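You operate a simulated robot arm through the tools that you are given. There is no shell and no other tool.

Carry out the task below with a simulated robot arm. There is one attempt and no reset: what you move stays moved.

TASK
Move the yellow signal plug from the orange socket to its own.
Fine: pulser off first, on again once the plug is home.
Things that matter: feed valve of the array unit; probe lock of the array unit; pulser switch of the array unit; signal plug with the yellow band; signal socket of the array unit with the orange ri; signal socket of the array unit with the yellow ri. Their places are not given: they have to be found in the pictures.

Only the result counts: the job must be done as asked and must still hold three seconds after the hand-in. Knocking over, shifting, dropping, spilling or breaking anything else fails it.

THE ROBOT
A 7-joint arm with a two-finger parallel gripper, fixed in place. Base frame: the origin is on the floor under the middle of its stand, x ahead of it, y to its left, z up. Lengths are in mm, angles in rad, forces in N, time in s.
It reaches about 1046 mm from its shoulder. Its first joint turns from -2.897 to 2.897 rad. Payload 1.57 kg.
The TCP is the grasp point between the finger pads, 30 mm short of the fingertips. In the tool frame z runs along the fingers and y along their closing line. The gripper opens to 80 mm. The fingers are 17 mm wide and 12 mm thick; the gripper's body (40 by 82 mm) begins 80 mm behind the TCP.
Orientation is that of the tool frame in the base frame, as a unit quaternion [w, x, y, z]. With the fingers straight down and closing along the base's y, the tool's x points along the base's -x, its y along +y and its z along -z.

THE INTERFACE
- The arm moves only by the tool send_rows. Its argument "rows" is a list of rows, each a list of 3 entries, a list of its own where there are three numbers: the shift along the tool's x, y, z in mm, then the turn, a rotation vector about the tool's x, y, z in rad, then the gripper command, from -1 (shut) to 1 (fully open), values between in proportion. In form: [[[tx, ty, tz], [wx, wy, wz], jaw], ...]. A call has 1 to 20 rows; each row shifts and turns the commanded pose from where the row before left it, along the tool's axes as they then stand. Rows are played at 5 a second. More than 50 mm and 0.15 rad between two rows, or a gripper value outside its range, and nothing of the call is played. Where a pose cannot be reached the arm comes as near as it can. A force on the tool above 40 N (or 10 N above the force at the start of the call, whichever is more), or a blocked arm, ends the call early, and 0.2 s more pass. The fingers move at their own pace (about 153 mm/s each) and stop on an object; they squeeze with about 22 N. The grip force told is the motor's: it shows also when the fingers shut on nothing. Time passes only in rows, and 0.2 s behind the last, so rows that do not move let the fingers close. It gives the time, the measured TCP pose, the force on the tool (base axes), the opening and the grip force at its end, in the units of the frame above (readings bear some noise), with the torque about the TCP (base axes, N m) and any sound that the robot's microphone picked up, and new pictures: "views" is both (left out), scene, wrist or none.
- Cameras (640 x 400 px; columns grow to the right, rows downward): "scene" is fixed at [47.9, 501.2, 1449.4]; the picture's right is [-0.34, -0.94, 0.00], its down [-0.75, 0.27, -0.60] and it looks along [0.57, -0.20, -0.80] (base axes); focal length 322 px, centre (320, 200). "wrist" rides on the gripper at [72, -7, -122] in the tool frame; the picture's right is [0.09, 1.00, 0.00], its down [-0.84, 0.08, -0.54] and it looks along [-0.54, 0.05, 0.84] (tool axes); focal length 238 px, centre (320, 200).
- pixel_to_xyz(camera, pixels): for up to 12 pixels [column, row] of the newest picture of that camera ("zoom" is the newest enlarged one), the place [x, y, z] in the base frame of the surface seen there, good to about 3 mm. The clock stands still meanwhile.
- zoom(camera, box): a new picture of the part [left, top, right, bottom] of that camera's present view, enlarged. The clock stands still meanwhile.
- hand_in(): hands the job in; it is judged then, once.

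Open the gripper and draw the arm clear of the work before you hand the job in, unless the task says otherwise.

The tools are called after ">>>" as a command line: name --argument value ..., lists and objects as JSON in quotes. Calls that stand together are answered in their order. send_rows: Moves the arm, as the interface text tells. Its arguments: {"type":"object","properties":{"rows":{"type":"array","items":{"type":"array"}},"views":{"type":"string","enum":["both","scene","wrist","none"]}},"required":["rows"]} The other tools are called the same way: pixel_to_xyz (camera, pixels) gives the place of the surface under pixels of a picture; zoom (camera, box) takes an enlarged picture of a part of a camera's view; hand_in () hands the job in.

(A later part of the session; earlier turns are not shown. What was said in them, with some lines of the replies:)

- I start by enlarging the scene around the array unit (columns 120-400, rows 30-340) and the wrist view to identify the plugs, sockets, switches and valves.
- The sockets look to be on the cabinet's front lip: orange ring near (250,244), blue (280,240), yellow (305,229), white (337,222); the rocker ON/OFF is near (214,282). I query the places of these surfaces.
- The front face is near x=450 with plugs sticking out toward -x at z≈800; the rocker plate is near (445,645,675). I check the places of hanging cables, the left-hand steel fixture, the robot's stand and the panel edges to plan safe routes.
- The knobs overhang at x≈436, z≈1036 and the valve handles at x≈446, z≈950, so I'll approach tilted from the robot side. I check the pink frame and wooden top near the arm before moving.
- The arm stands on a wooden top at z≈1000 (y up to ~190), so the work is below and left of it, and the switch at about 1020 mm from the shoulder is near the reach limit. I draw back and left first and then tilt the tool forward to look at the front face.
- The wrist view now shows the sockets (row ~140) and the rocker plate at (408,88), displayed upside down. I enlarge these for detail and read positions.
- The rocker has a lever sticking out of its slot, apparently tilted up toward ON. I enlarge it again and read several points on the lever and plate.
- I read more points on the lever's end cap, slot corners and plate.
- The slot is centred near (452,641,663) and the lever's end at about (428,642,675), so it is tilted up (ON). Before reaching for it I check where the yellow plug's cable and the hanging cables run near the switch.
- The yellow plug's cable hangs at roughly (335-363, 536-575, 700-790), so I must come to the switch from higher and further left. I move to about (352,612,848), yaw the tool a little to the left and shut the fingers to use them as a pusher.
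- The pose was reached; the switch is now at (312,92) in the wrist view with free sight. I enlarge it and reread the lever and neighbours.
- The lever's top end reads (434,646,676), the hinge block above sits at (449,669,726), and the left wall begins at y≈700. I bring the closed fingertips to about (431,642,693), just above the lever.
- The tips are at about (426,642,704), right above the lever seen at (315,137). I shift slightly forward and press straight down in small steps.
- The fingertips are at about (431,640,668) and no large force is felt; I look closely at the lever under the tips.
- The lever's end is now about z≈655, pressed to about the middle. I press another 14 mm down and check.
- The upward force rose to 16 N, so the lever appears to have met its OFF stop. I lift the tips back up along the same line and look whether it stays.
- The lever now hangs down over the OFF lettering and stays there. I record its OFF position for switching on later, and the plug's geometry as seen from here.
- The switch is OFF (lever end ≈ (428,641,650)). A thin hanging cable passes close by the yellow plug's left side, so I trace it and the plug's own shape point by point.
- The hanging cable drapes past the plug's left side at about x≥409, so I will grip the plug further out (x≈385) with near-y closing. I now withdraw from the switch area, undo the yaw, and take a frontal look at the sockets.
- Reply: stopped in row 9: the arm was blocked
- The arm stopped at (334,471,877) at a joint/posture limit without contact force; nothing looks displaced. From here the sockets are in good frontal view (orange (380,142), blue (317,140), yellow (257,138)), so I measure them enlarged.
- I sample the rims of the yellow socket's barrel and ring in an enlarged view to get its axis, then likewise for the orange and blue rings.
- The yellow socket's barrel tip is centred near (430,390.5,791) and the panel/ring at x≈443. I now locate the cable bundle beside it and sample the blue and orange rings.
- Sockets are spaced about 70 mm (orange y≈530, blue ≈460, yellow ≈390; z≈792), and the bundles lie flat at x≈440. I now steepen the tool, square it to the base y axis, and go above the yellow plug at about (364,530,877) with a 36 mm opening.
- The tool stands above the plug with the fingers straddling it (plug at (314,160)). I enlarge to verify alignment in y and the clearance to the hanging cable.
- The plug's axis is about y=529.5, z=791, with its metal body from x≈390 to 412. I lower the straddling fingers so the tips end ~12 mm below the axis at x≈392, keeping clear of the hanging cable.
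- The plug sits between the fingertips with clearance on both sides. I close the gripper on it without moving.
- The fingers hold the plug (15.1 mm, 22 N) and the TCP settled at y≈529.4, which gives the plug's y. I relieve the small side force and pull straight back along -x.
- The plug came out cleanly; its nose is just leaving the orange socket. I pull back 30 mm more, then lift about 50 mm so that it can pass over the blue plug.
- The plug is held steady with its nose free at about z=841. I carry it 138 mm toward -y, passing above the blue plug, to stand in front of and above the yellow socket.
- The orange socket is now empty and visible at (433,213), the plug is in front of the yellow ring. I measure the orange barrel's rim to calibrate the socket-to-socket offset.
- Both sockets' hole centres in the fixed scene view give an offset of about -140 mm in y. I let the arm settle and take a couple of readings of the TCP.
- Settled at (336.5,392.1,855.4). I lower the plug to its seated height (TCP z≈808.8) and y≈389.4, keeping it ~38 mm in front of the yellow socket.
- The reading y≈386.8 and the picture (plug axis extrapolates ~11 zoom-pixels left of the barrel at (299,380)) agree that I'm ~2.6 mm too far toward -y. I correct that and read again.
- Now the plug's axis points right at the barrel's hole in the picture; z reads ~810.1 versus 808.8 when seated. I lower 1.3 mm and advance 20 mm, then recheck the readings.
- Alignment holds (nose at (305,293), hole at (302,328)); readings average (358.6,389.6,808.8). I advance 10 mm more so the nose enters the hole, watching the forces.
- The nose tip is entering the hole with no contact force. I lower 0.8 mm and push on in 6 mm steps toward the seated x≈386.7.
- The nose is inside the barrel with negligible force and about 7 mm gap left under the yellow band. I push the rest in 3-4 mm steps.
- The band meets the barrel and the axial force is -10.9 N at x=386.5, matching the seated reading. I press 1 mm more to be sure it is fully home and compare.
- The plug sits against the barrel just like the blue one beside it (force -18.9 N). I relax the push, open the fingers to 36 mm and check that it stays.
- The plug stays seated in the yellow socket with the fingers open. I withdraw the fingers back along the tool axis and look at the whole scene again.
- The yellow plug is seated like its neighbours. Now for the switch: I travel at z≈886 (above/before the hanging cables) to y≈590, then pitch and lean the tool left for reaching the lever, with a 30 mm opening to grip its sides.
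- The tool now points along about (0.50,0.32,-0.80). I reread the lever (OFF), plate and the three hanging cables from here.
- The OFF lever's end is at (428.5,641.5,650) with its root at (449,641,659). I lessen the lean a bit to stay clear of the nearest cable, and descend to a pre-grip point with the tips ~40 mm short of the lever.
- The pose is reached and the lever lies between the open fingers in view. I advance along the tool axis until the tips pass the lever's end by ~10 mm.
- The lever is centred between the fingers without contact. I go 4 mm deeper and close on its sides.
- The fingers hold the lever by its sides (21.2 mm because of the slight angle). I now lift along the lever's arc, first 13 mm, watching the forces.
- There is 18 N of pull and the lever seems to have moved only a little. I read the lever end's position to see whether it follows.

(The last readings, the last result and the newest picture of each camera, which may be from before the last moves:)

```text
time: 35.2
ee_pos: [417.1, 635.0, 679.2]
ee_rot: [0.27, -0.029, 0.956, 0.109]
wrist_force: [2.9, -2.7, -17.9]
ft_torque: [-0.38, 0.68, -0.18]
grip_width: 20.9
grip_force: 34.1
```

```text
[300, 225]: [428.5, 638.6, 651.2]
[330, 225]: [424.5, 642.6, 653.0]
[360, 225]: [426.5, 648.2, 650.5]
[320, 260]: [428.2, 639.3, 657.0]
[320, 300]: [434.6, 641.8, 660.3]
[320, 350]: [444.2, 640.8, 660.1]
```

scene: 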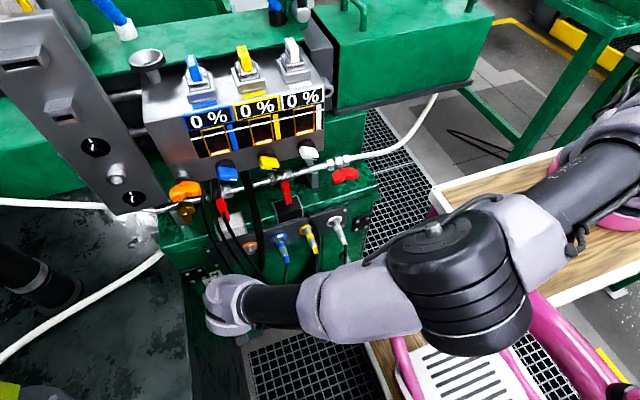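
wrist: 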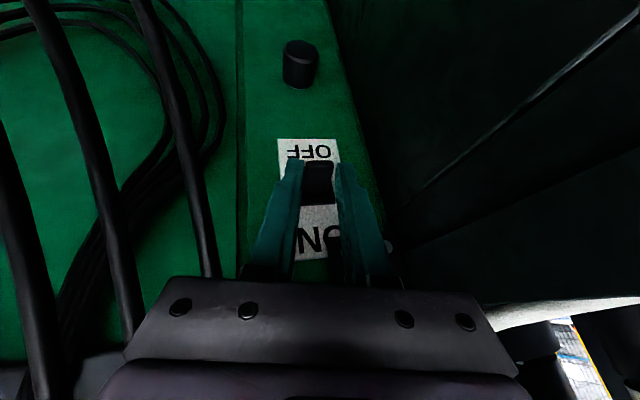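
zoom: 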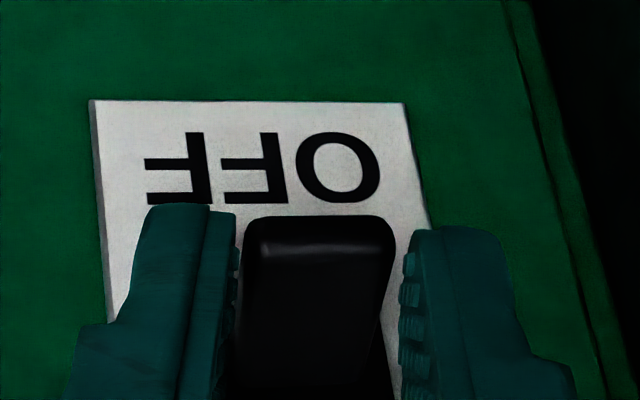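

The lever's end rose about 4-5 mm (top now z≈657 at the end), so it follows against a spring-like resistance. I continue the lift in small steps.

>>> send_rows --rows '[[[-2.1, 1.1, -4.8], [0, 0, 0], -1], [[-2.1, 1.1, -4.8], [0, 0, 0], -1]]' --views "wrist"

>>> zoom --camera "wrist" --box '[260, 120, 380, 195]'

>>> pixel_to_xyz --camera "zoom" --pixels '[[320, 190], [320, 210], [320, 230], [320, 260], [320, 300], [320, 350]]'

```text
time: 35.8
ee_pos: [416.4, 627.3, 684.3]
ee_rot: [0.27, -0.024, 0.957, 0.101]
wrist_force: [-9.5, -32.1, 12.1]
ft_torque: [-0.87, -0.32, -0.24]
grip_width: 3.0
grip_force: 23.5
stopped in row 2: the force on the tool passed its limit at 43 N (the readings are from after the stop); the commanded pose is now the measured one
```

wrist: 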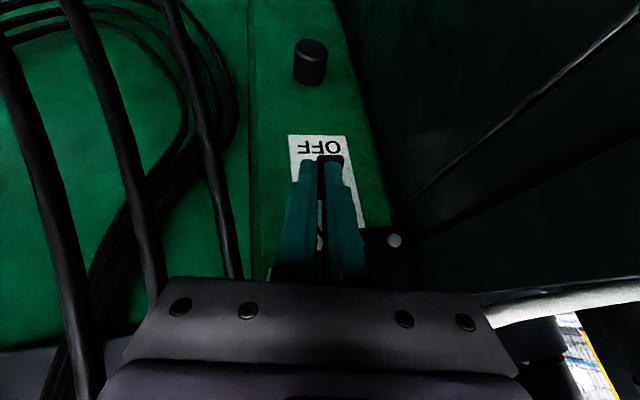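

```text
5.33 times, centred on (320, 158) of wrist
```

zoom: 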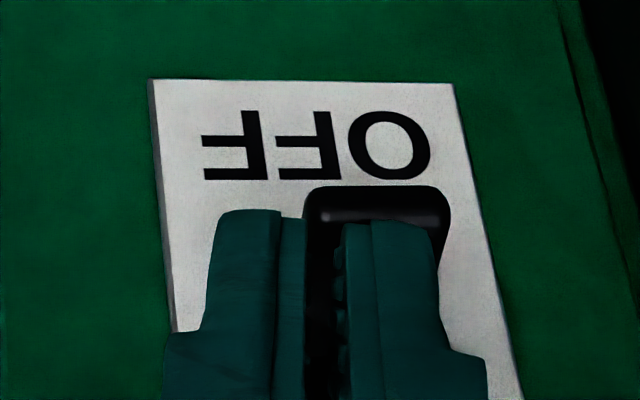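

```text
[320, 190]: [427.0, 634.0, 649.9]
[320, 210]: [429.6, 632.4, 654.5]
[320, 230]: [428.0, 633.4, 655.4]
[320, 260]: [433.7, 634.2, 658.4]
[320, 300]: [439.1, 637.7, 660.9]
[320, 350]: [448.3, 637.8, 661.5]
```

The fingers slipped off the lever and closed above it; the lever is still at OFF. I withdraw along the tool axis and look at the state before trying a push from below instead.

>>> send_rows --rows '[[[0, 0, -8], [0, 0, 0], -1], [[0, 0, -20], [0, 0, 0], -1], [[0, 0, -30], [0, 0, 0], -1], [[0, 0, 0], [0, 0, 0], -1]]'

>>> zoom --camera "wrist" --box '[270, 90, 366, 150]'

```text
time: 36.8
ee_pos: [385.7, 618.9, 735.1]
ee_rot: [0.269, -0.026, 0.957, 0.105]
wrist_force: [-0.9, 1.0, -0.2]
ft_torque: [-0.04, 0.01, -0.02]
grip_width: 0.0
grip_force: 21.5
```

scene: 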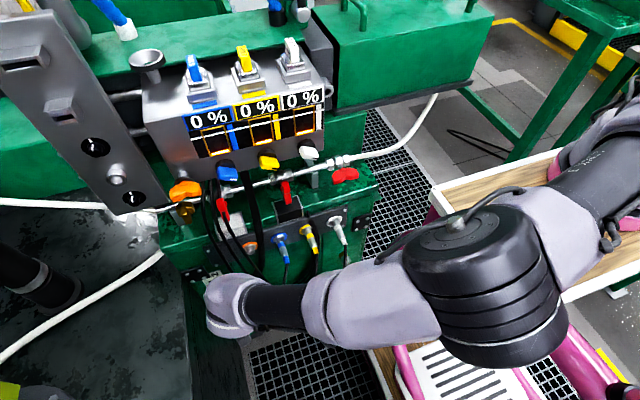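
wrist: 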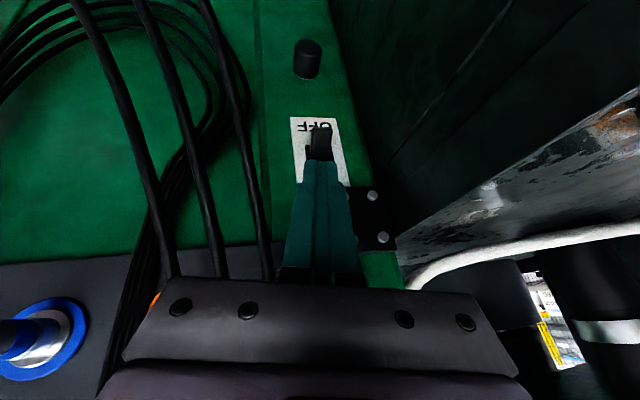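

```text
6.67 times, centred on (318, 120) of wrist
```

zoom: 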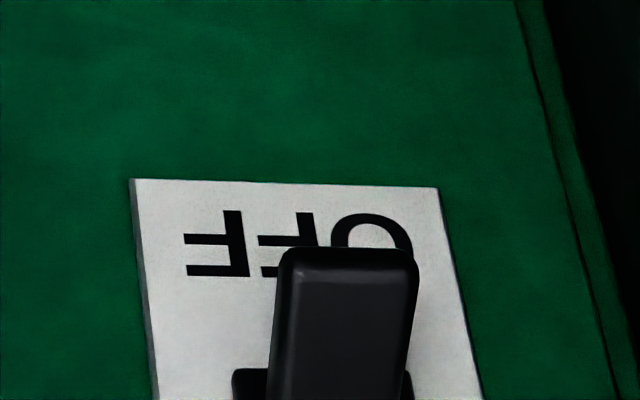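

The lever is intact at OFF. I withdraw further to about (340,595,815) and there re-orient the tool to a shallower leftward direction with the narrow side sideways, so the closed fingers can push the lever up from beneath.

>>> send_rows --rows '[[[-1, -1.2, -31.7], [0, 0, 0], -1], [[-1, -1.2, -31.7], [0, 0, 0], -1], [[-1, -1.2, -31.7], [0, 0, 0], -1], [[0, 0, 0], [-0.0493, -0.0011, 0.124], -1], [[0, 0, 0], [-0.0493, -0.0011, 0.124], -1], [[0, 0, 0], [-0.0493, -0.0011, 0.124], -1], [[0, 0, 0], [-0.0493, -0.0011, 0.124], -1], [[0, 0, 0], [0, 0, 0], -1]]'

```text
time: 38.6
ee_pos: [340.3, 595.8, 813.2]
ee_rot: [0.233, 0.185, 0.918, 0.262]
wrist_force: [0.0, -0.4, 0.2]
ft_torque: [0.0, 0.0, 0.06]
grip_width: 0.0
grip_force: 21.3
```

scene: 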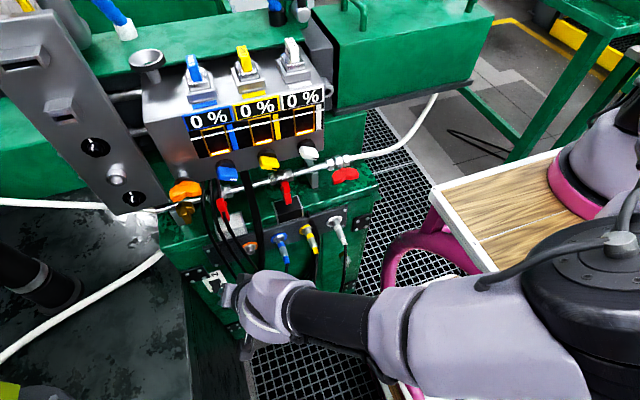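
wrist: 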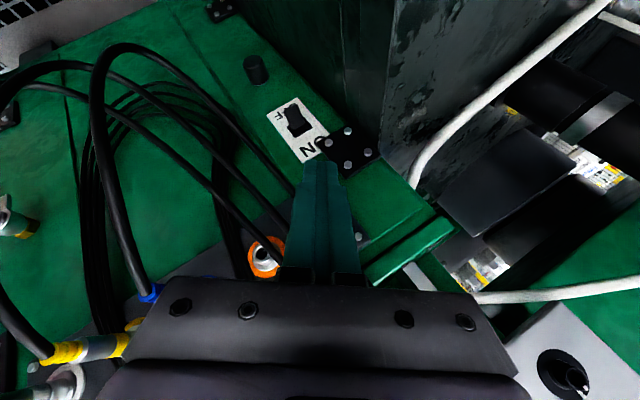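

The re-orientation proceeds without contact. I finish the remaining half of the rotation.

>>> send_rows --rows '[[[0, 0, 0], [-0.0493, -0.0011, 0.124], -1], [[0, 0, 0], [-0.0493, -0.0011, 0.124], -1], [[0, 0, 0], [-0.0493, -0.0011, 0.124], -1], [[0, 0, 0], [-0.0493, -0.0011, 0.124], -1], [[0, 0, 0], [0, 0, 0], -1]]'

```text
time: 39.8
ee_pos: [341.1, 595.6, 813.4]
ee_rot: [0.181, 0.38, 0.815, 0.398]
wrist_force: [-0.1, 0.2, -0.6]
ft_torque: [-0.01, 0.01, -0.03]
grip_width: 0.2
grip_force: 21.0
```

scene: 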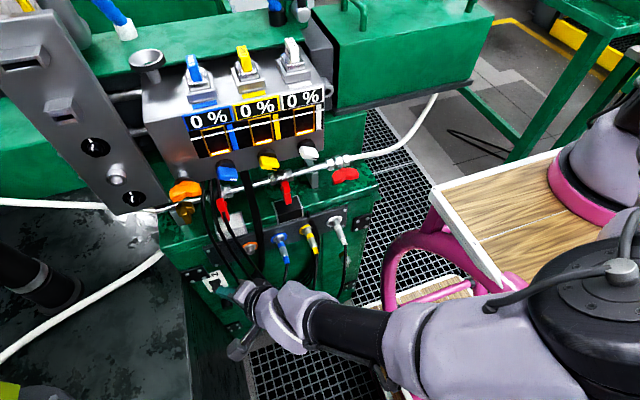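
wrist: 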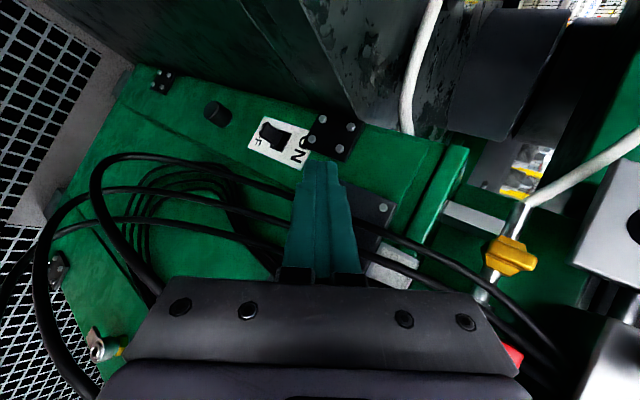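

Orientation is as planned: tool direction about (0.60,0.51,-0.62), closing line upward, camera to the left. I check the cables near the planned path and the lever before descending.

>>> pixel_to_xyz --camera "wrist" --pixels '[[270, 185], [230, 172], [180, 160], [400, 240], [440, 260], [280, 218], [230, 205], [175, 195], [280, 248], [230, 238], [385, 250], [120, 160]]'

>>> zoom --camera "wrist" --box '[230, 100, 326, 160]'

>>> pixel_to_xyz --camera "zoom" --pixels '[[200, 140], [230, 200], [260, 260], [300, 180], [340, 200], [200, 180], [370, 220], [260, 150]]'

```text
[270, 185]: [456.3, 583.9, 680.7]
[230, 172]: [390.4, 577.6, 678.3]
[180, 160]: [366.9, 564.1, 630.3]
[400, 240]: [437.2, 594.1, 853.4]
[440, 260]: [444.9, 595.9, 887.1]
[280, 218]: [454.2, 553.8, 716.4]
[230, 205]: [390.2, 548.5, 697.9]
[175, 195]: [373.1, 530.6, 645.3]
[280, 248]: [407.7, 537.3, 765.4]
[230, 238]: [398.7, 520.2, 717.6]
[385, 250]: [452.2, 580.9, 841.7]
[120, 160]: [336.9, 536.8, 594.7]
```

```text
6.67 times, centred on (278, 130) of wrist
```

zoom: 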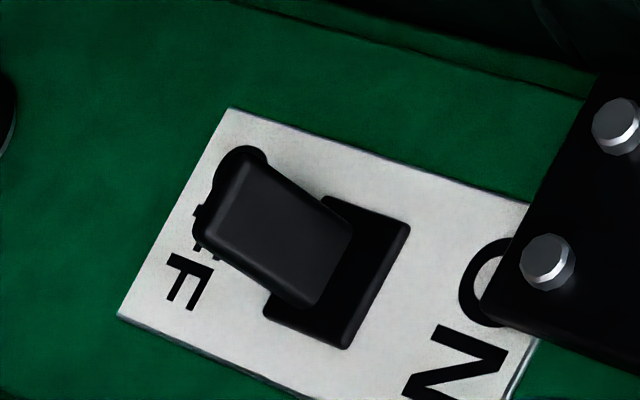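

```text
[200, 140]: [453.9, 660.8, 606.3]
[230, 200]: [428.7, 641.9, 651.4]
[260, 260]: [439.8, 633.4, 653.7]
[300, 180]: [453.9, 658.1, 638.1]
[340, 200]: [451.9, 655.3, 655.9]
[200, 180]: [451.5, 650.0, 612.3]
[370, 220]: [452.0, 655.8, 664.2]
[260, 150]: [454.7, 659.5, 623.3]
```

Cable #1 runs ~23 mm to the right of my planned finger line and 50 mm below it further out, so the path is clear. I descend to the pre-push point, with the tips 70 mm short of their place under the lever.

>>> send_rows --rows '[[[-5.7, -23.1, 24.1], [0, 0, 0], -1], [[-5.7, -23.1, 24.1], [0, 0, 0], -1], [[-5.7, -23.1, 24.1], [0, 0, 0], -1], [[-5.7, -23.1, 24.1], [0, 0, 0], -1], [[0, 0, 0], [0, 0, 0], -1], [[0, 0, 0], [0, 0, 0], -1]]'

```text
time: 41.2
ee_pos: [369.5, 590.7, 682.5]
ee_rot: [0.181, 0.38, 0.815, 0.398]
wrist_force: [-0.2, 0.2, -0.6]
ft_torque: [0.02, 0.04, 0.04]
grip_width: 0.2
grip_force: 20.9
```

scene: 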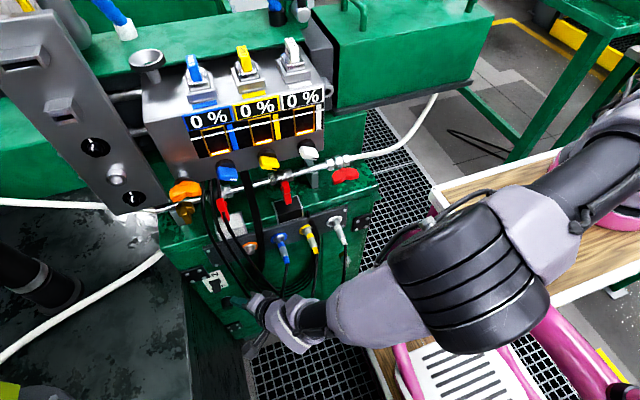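
wrist: 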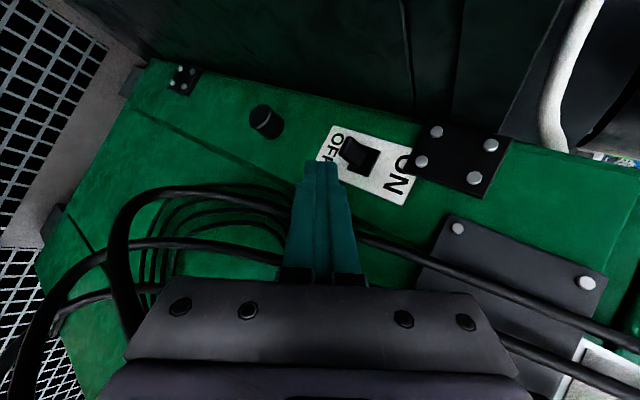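

The pose is reached; in this view picture-right is roughly up, and the lever (345,155) lies on the upper side of the finger line as desired. I enlarge to check the lever's edge and the gap.

>>> zoom --camera "wrist" --box '[290, 110, 418, 190]'

>>> pixel_to_xyz --camera "zoom" --pixels '[[270, 150], [250, 190], [245, 215], [320, 180], [390, 200], [350, 240], [300, 240], [280, 230], [160, 270], [120, 270], [230, 270], [380, 300]]'

```text
5.00 times, centred on (354, 150) of wrist
```

zoom: 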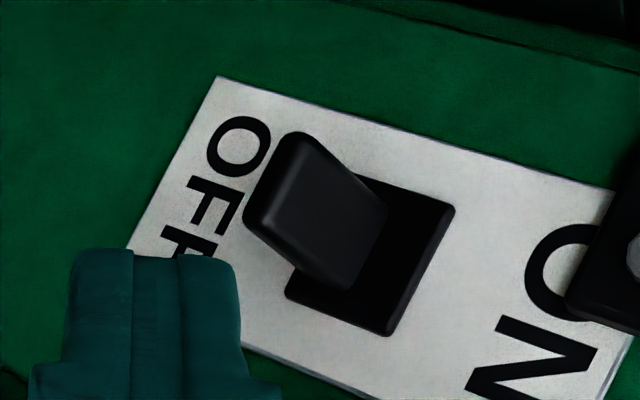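

```text
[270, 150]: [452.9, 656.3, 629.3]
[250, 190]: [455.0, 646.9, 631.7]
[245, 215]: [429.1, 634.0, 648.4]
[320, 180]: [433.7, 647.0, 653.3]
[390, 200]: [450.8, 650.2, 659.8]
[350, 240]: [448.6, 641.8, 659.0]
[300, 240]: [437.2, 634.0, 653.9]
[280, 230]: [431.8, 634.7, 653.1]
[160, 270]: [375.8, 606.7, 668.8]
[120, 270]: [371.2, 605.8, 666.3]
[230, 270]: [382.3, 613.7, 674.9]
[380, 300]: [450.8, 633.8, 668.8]
```

The lever's lower end corner is near (428.5,634,647) and the finger line passes ~5 mm beneath it. I lower 2.5 mm for margin and advance 42 mm along the tool axis.

>>> send_rows --rows '[[[0.4, -1.9, 16], [0, 0, 0], -1], [[0, 0, 14], [0, 0, 0], -1], [[0, 0, 14], [0, 0, 0], -1], [[0, 0, 0], [0, 0, 0], -1]]' --views "wrist"

>>> zoom --camera "wrist" --box '[280, 120, 408, 200]'

```text
time: 42.2
ee_pos: [394.0, 613.6, 651.9]
ee_rot: [0.183, 0.38, 0.815, 0.397]
wrist_force: [0.1, 0.2, 0.0]
ft_torque: [0.03, -0.02, -0.02]
grip_width: 0.1
grip_force: 21.3
```

wrist: 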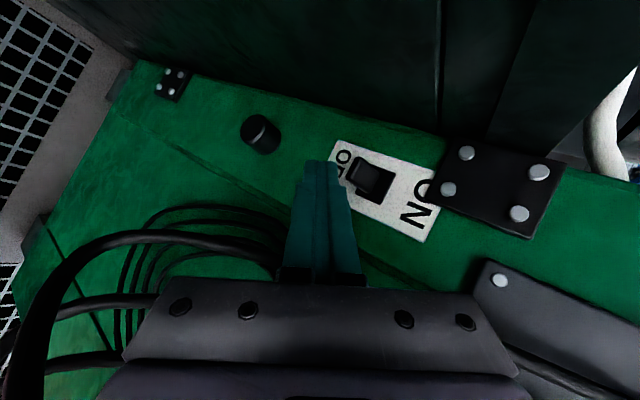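

```text
5.00 times, centred on (344, 160) of wrist
```

zoom: 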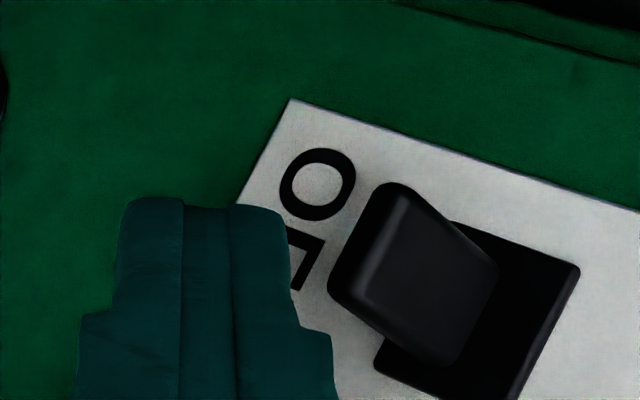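

The tips approach with about 8 mm gap to the lever's underside edge in view. I advance the remaining 26 mm beneath it.

>>> send_rows --rows '[[[0, 0, 13], [0, 0, 0], -1], [[0, 0, 13], [0, 0, 0], -1], [[0, 0, 0], [0, 0, 0], -1]]' --views "wrist"

>>> zoom --camera "wrist" --box '[280, 130, 408, 210]'

```text
time: 43.0
ee_pos: [410.0, 628.1, 636.6]
ee_rot: [0.181, 0.38, 0.815, 0.398]
wrist_force: [-0.3, 0.1, -0.7]
ft_torque: [-0.03, 0.03, 0.02]
grip_width: 0.0
grip_force: 21.3
```

wrist: 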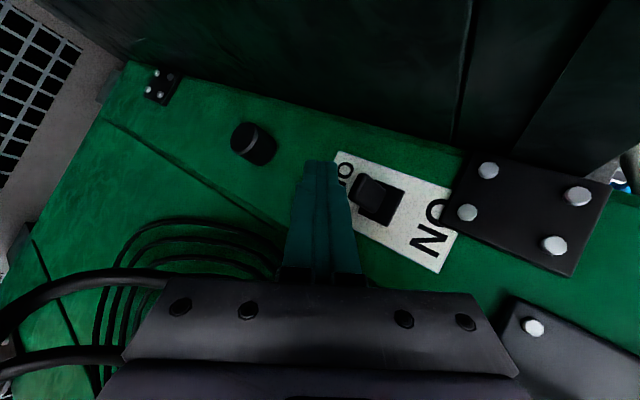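

```text
5.00 times, centred on (344, 170) of wrist
```

zoom: 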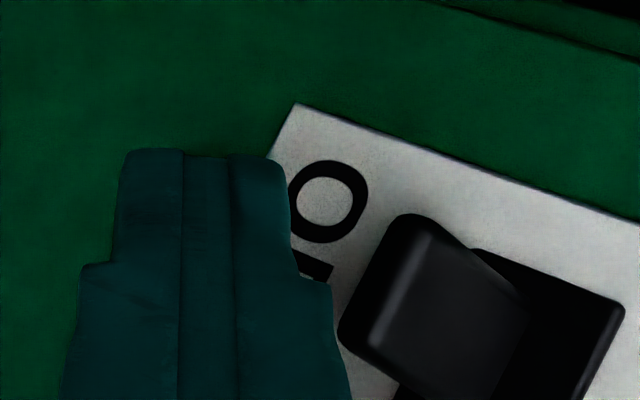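

The fingers are beneath the lever with ~7 mm gap and their plain tip section is ~37 mm long. I centre them sideways by 5 mm and raise 8 mm to just below contact, then begin following the lever's arc upward.

>>> send_rows --rows '[[[-5, 0, 0], [0, 0, 0], -1], [[0.06, 6.29, -4.94], [0, 0, 0], -1], [[0.8, 2.97, -3.49], [0, 0, 0], -1], [[0, 0, 0], [0, 0, 0], -1]]' --views "wrist"

>>> zoom --camera "wrist" --box '[280, 130, 408, 210]'

```text
time: 44.0
ee_pos: [412.2, 622.3, 650.1]
ee_rot: [0.18, 0.379, 0.816, 0.397]
wrist_force: [-6.9, 0.5, -3.1]
ft_torque: [-0.04, 0.03, 0.06]
grip_width: 0.0
grip_force: 21.6
```

wrist: 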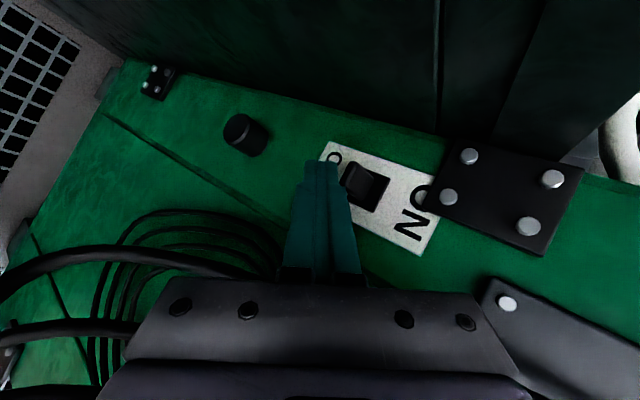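

```text
5.00 times, centred on (344, 170) of wrist
```

zoom: 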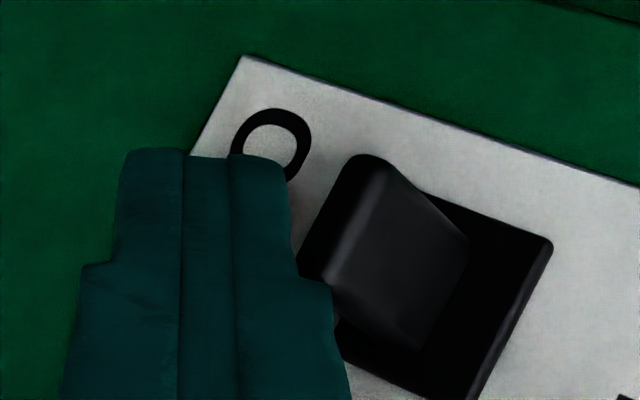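

Contact is made: the force (-6.9,0.5,-3.1) N shows friction pushing the lever inward, so I should move outward (-x) as I lift. I follow the lever's tangent with more -x motion.

>>> send_rows --rows '[[[1.3, -0.16, -1.81], [0, 0, 0], -1], [[1.32, 2.59, -3.97], [0, 0, 0], -1], [[1.0, 2.83, -3.67], [0, 0, 0], -1]]' --views "wrist"

>>> zoom --camera "wrist" --box '[280, 130, 408, 210]'

```text
time: 44.8
ee_pos: [407.9, 623.1, 660.4]
ee_rot: [0.182, 0.378, 0.816, 0.398]
wrist_force: [0.6, 0.3, -1.2]
ft_torque: [0.03, -0.01, -0.02]
grip_width: 0.0
grip_force: 21.4
```

wrist: 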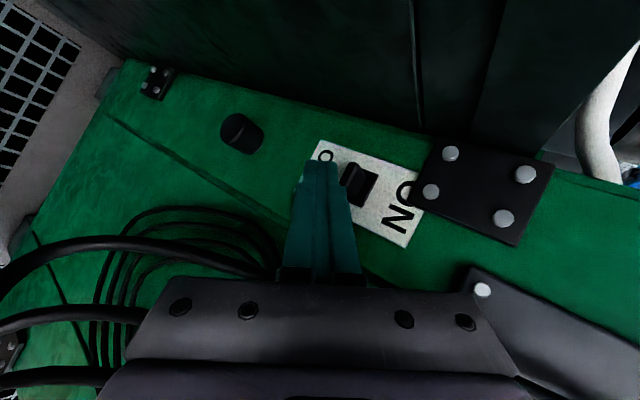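

```text
5.00 times, centred on (344, 170) of wrist
```

zoom: 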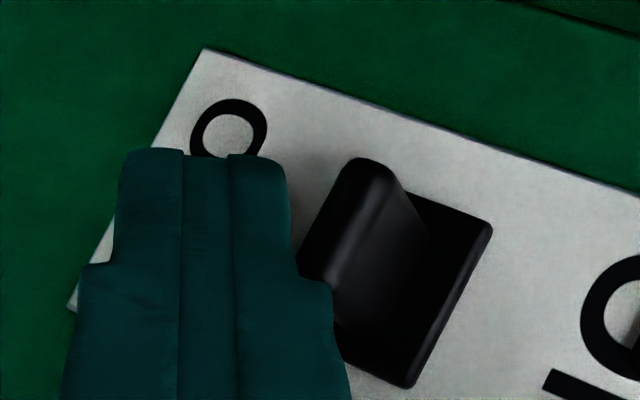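

The lever is turning: its end cap now faces the camera more and the force dropped to ~1 N. I check the lever's position.

>>> pixel_to_xyz --camera "zoom" --pixels '[[360, 175], [345, 210], [320, 260], [380, 180], [365, 220], [340, 270], [420, 220], [395, 270]]'

>>> pixel_to_xyz --camera "zoom" --pixels '[[360, 175], [345, 210], [320, 260], [380, 180], [365, 220], [340, 270], [420, 220], [395, 270]]'

```text
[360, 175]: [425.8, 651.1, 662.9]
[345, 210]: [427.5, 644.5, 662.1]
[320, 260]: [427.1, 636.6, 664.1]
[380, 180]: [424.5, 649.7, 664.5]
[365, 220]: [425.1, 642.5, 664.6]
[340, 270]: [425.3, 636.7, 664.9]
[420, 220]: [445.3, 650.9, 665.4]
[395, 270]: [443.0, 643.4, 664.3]
```

```text
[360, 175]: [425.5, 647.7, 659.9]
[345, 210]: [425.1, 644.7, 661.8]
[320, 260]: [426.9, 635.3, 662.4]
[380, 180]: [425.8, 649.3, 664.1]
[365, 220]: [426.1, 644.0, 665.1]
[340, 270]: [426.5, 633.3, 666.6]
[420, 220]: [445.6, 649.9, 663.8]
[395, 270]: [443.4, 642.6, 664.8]
```

The lever is now about horizontal (end at z≈662). I continue lifting 13 mm, now straight up and slightly inward as its arc requires.

>>> send_rows --rows '[[[0.03, 3.54, -2.78], [0, 0, 0], -1], [[-0.42, 3.87, -2.36], [0, 0, 0], -1], [[-0.62, 3.62, -1.87], [0, 0, 0], -1]]' --views "wrist"

>>> zoom --camera "wrist" --box '[280, 130, 408, 210]'

>>> pixel_to_xyz --camera "zoom" --pixels '[[360, 150], [345, 190], [320, 230], [360, 200], [340, 250], [380, 200], [400, 200], [380, 260]]'

```text
time: 45.6
ee_pos: [408.8, 622.7, 673.4]
ee_rot: [0.181, 0.38, 0.815, 0.397]
wrist_force: [0.0, 0.1, -0.7]
ft_torque: [-0.01, 0.01, 0.0]
grip_width: 0.0
grip_force: 21.1
```

wrist: 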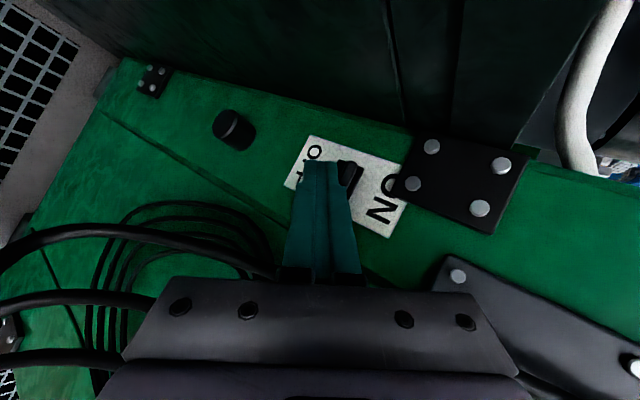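

```text
5.00 times, centred on (344, 170) of wrist
```

zoom: 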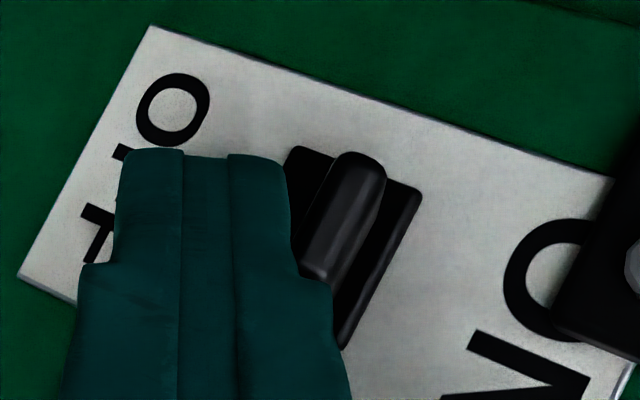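

```text
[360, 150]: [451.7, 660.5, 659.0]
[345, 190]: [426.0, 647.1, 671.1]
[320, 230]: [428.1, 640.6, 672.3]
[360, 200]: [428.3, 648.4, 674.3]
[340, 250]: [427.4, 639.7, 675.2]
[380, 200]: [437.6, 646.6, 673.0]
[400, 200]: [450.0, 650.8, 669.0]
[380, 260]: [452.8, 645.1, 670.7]
```

The lever is now up (end z≈671-675), close to its original ON place, with almost no force. I nudge up a few millimetres more until the stop is felt.

>>> send_rows --rows '[[[-0.3, 2.6, -1.55], [0, 0, 0], -1], [[-0.3, 2.6, -1.55], [0, 0, 0], -1]]' --views "wrist"

>>> zoom --camera "wrist" --box '[280, 130, 408, 210]'

>>> pixel_to_xyz --camera "zoom" --pixels '[[330, 170], [340, 200], [325, 230], [350, 190], [340, 220], [370, 190]]'

```text
time: 46.2
ee_pos: [407.8, 620.3, 674.7]
ee_rot: [0.18, 0.38, 0.817, 0.394]
wrist_force: [-2.6, 2.3, -30.4]
ft_torque: [-0.34, 0.59, 0.09]
grip_width: 0.2
grip_force: 21.5
```

wrist: 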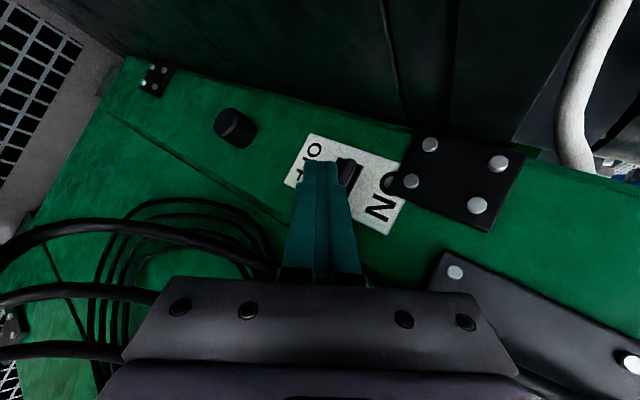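

```text
5.00 times, centred on (344, 170) of wrist
```

zoom: 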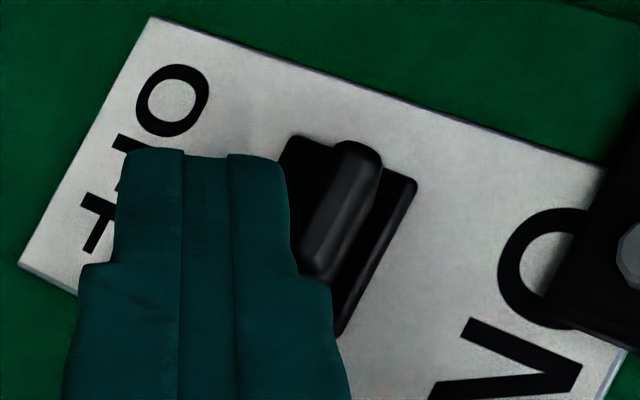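

```text
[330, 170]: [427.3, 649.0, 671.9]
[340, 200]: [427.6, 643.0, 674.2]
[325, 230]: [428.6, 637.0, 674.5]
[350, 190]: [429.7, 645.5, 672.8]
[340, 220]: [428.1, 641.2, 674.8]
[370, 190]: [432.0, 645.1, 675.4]
```

30 N of downward reaction shows the lever is at its ON stop. I drop the fingers 8 mm away from it, retreat along the tool axis and look at the lever.

>>> send_rows --rows '[[[0, -5, 0], [0, 0, 0], -1], [[0, -5, 0], [0, 0, 0], -1], [[0, 0, -20], [0, 0, 0], -1], [[0, 0, -30], [0, 0, 0], -1], [[0, 0, -30], [0, 0, 0], -1], [[0, 0, 0], [0, 0, 0], -1]]'

>>> zoom --camera "wrist" --box '[290, 100, 418, 180]'

```text
time: 47.6
ee_pos: [357.7, 576.4, 720.3]
ee_rot: [0.182, 0.38, 0.815, 0.398]
wrist_force: [0.6, 0.9, 0.3]
ft_torque: [0.01, 0.02, 0.01]
grip_width: 0.0
grip_force: 20.8
```

scene: 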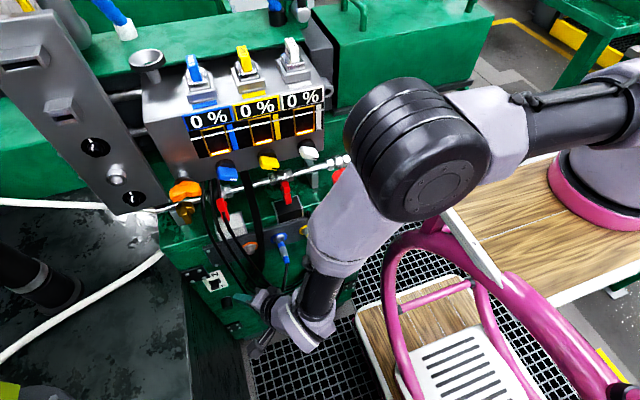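
wrist: 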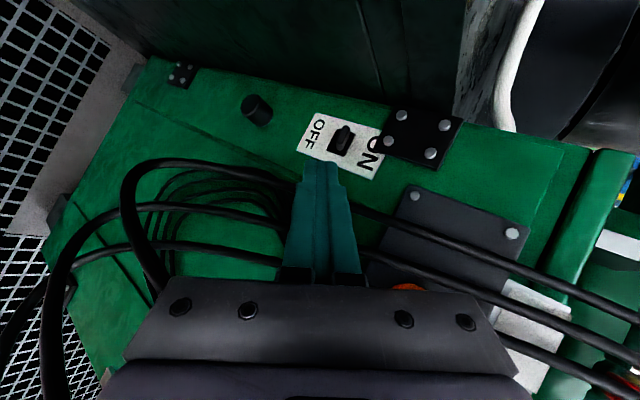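

```text
5.00 times, centred on (354, 140) of wrist
```

zoom: 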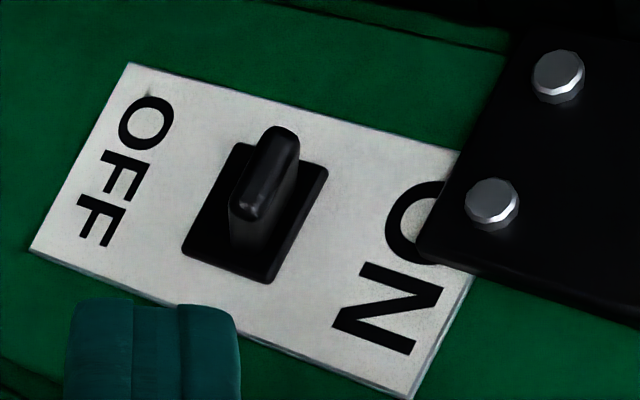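

The lever stays up. I read its position, and also check how close the arm's elbow (scene (415,150)) is to the unit and hose.

>>> pixel_to_xyz --camera "zoom" --pixels '[[280, 135], [265, 175], [245, 210], [275, 195], [255, 240], [290, 150]]'

>>> pixel_to_xyz --camera "scene" --pixels '[[415, 150], [360, 130], [350, 210], [340, 240], [320, 290], [400, 90], [470, 130], [338, 178]]'

```text
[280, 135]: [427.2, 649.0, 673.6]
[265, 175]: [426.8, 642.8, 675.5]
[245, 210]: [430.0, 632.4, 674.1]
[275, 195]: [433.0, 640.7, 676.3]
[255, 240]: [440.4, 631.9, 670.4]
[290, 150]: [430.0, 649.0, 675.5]
```

```text
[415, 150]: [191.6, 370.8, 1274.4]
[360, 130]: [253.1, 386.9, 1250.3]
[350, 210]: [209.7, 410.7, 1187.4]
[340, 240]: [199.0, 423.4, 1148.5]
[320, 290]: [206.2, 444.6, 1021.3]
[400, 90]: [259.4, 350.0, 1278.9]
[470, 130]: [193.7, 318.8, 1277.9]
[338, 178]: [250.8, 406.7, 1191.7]
```

The lever is at (428,641,674.5), its original ON position, and the elbow is far from the unit. I lift the hand up and away from the cables.

>>> send_rows --rows '[[[-0.3, 27.1, -30.2], [0, 0, 0], -1], [[-0.3, 27.1, -30.2], [0, 0, 0], -1], [[-0.3, 27.1, -30.2], [0, 0, 0], -0.5], [[-0.3, 27.1, -30.2], [0, 0, 0], 0], [[0, 0, -30], [0, 0, 0], 0], [[0, 0, -30], [0, 0, 0], 0], [[0, 0, 0], [0, 0, 0], 0]]'

>>> zoom --camera "scene" --box '[180, 190, 356, 300]'

>>> zoom --camera "scene" --box '[190, 260, 238, 290]'

```text
time: 49.2
ee_pos: [300.3, 527.3, 917.1]
ee_rot: [0.181, 0.38, 0.816, 0.397]
wrist_force: [-0.2, -0.3, -0.1]
ft_torque: [-0.05, -0.02, -0.01]
grip_width: 39.9
grip_force: 0.1
```

scene: 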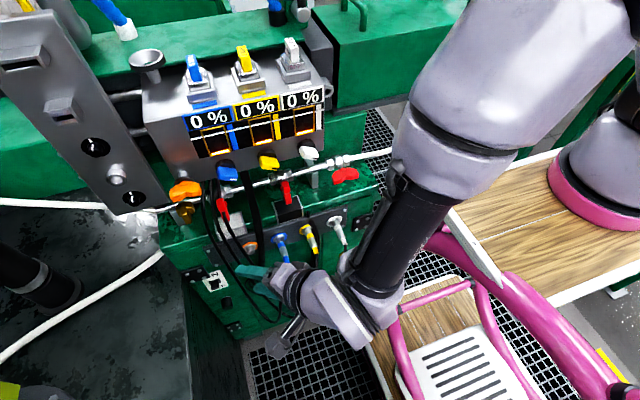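
wrist: 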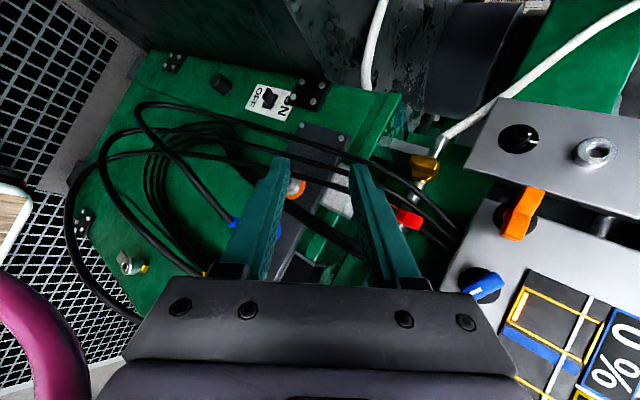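

```text
3.64 times, centred on (268, 245) of scene
```

zoom: 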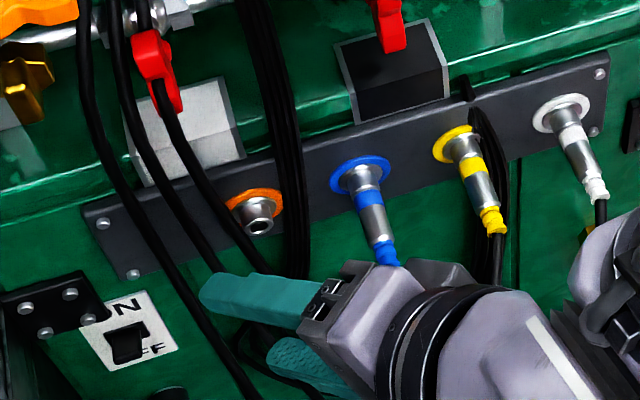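

```text
13.33 times, centred on (214, 275) of scene
```

zoom: 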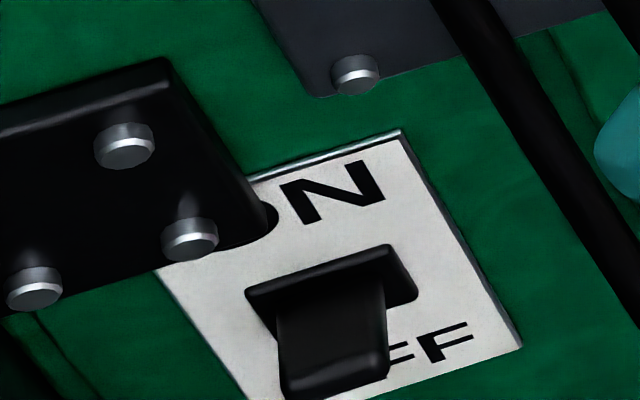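

The scene shows the yellow plug seated in the yellow socket like its neighbours, and the lever at ON as at the start. I draw the arm further clear and open the gripper fully.

>>> send_rows --rows '[[[-25, 2.7, -29.2], [0, 0, 0], 0.5], [[-25, 2.7, -29.2], [0, 0, 0], 1], [[-25, 2.7, -29.2], [0, 0, 0], 1], [[0, 0, 0], [0, 0, 0], 1], [[0, 0, 0], [0, 0, 0], 1]]'

>>> zoom --camera "scene" --box '[180, 190, 356, 300]'

>>> zoom --camera "scene" --box '[270, 210, 350, 260]'

```text
time: 50.4
ee_pos: [300.1, 429.6, 977.3]
ee_rot: [0.181, 0.381, 0.815, 0.397]
wrist_force: [0.3, 0.0, 0.1]
ft_torque: [0.01, 0.0, 0.03]
grip_width: 79.8
grip_force: 0.1
```

scene: 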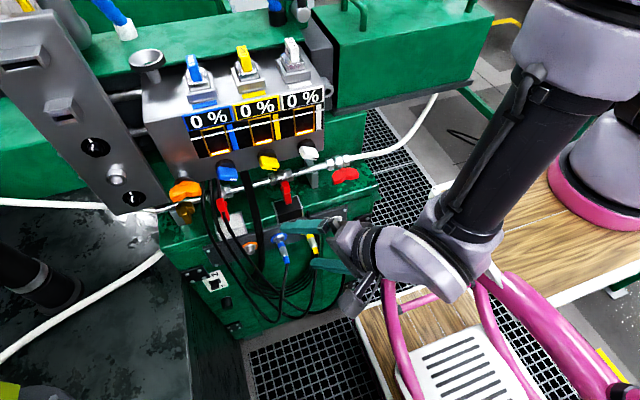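
wrist: 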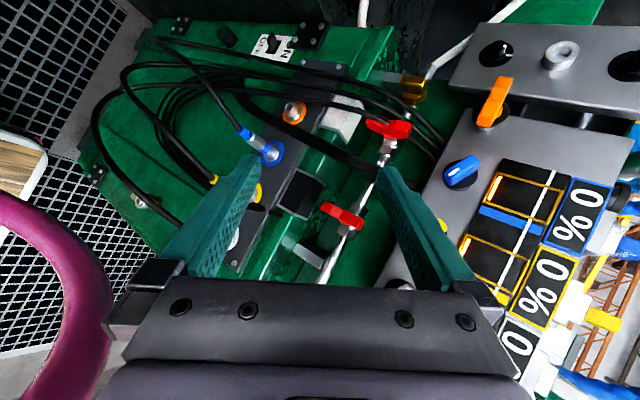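

```text
3.64 times, centred on (268, 245) of scene
```

zoom: 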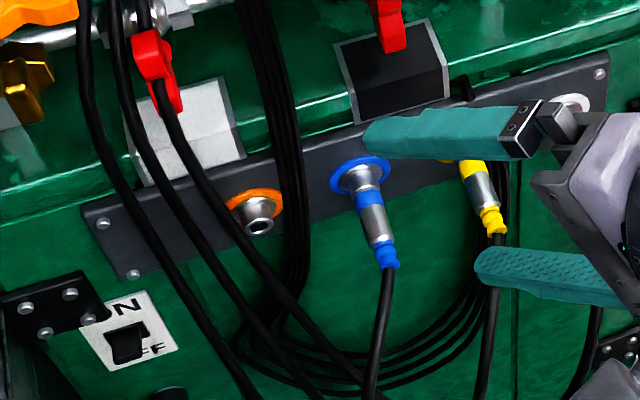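

```text
8.00 times, centred on (310, 235) of scene
```

zoom: 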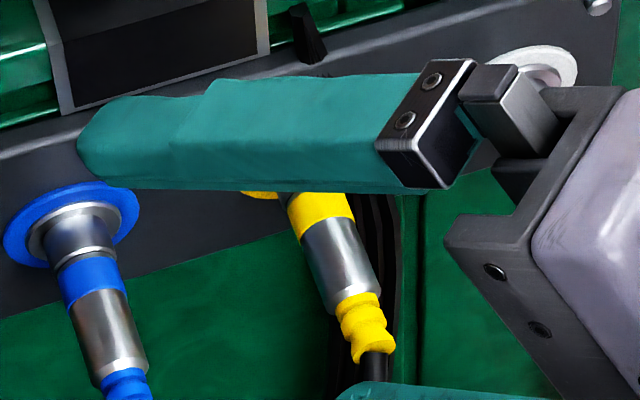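

Everything looks in order. As a last check I compare how far the yellow and the blue plugs stand out of their sockets.

>>> zoom --camera "scene" --box '[270, 225, 334, 265]'

>>> pixel_to_xyz --camera "scene" --pixels '[[285, 259], [285, 259], [284, 253], [284, 253], [315, 249], [315, 249], [313, 243], [313, 243], [282, 244], [282, 244], [310, 235], [310, 235]]'

```text
10.00 times, centred on (302, 245) of scene
```

zoom: 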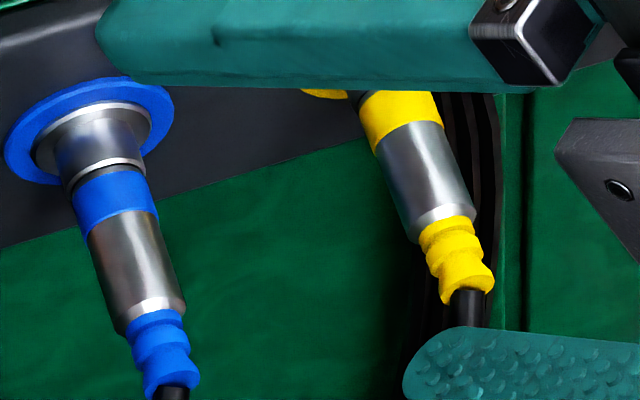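

```text
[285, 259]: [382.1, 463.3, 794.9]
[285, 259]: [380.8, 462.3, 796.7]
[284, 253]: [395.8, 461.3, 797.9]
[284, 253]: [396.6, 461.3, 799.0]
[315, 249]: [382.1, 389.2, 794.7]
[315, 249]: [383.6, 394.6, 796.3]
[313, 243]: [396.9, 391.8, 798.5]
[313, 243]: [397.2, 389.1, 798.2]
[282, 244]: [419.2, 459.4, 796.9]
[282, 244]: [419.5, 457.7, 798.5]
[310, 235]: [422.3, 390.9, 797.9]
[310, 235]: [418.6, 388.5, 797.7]
```

Both plugs' shoulders lie at the same x (≈387), so the yellow plug is fully home, the lever is at ON, and the arm is clear with the gripper open. I hand the job in.

>>> hand_in

```text
The job is handed in.
```

I moved the yellow signal plug from the orange socket to the yellow one. The pulser was off during the move and is on again. I've handed the job in, but no verdict came back.

- **Pulser off:** I pressed the lever down to its OFF stop before touching the plug, and it stayed there.
- **Plug move:** I pulled the plug straight out of the orange socket, carried it over the blue plug and pushed it into the yellow socket. It now sits as deep as the blue plug next to it, to within about 1 mm.
- **Pulser on:** My first try was to grip the lever by its sides, and the fingers slipped off. Pushing from below worked. The lever reached its ON stop and read the same position as at the start.
- **Everything else:** I did not touch the feed valve or the probe lock, and in the pictures the valve handles and knobs look as they did at the start. Some hanging cables were close to the gripper at the switch; I saw no sign of contact.

The arm is clear of the unit and the gripper is fully open.
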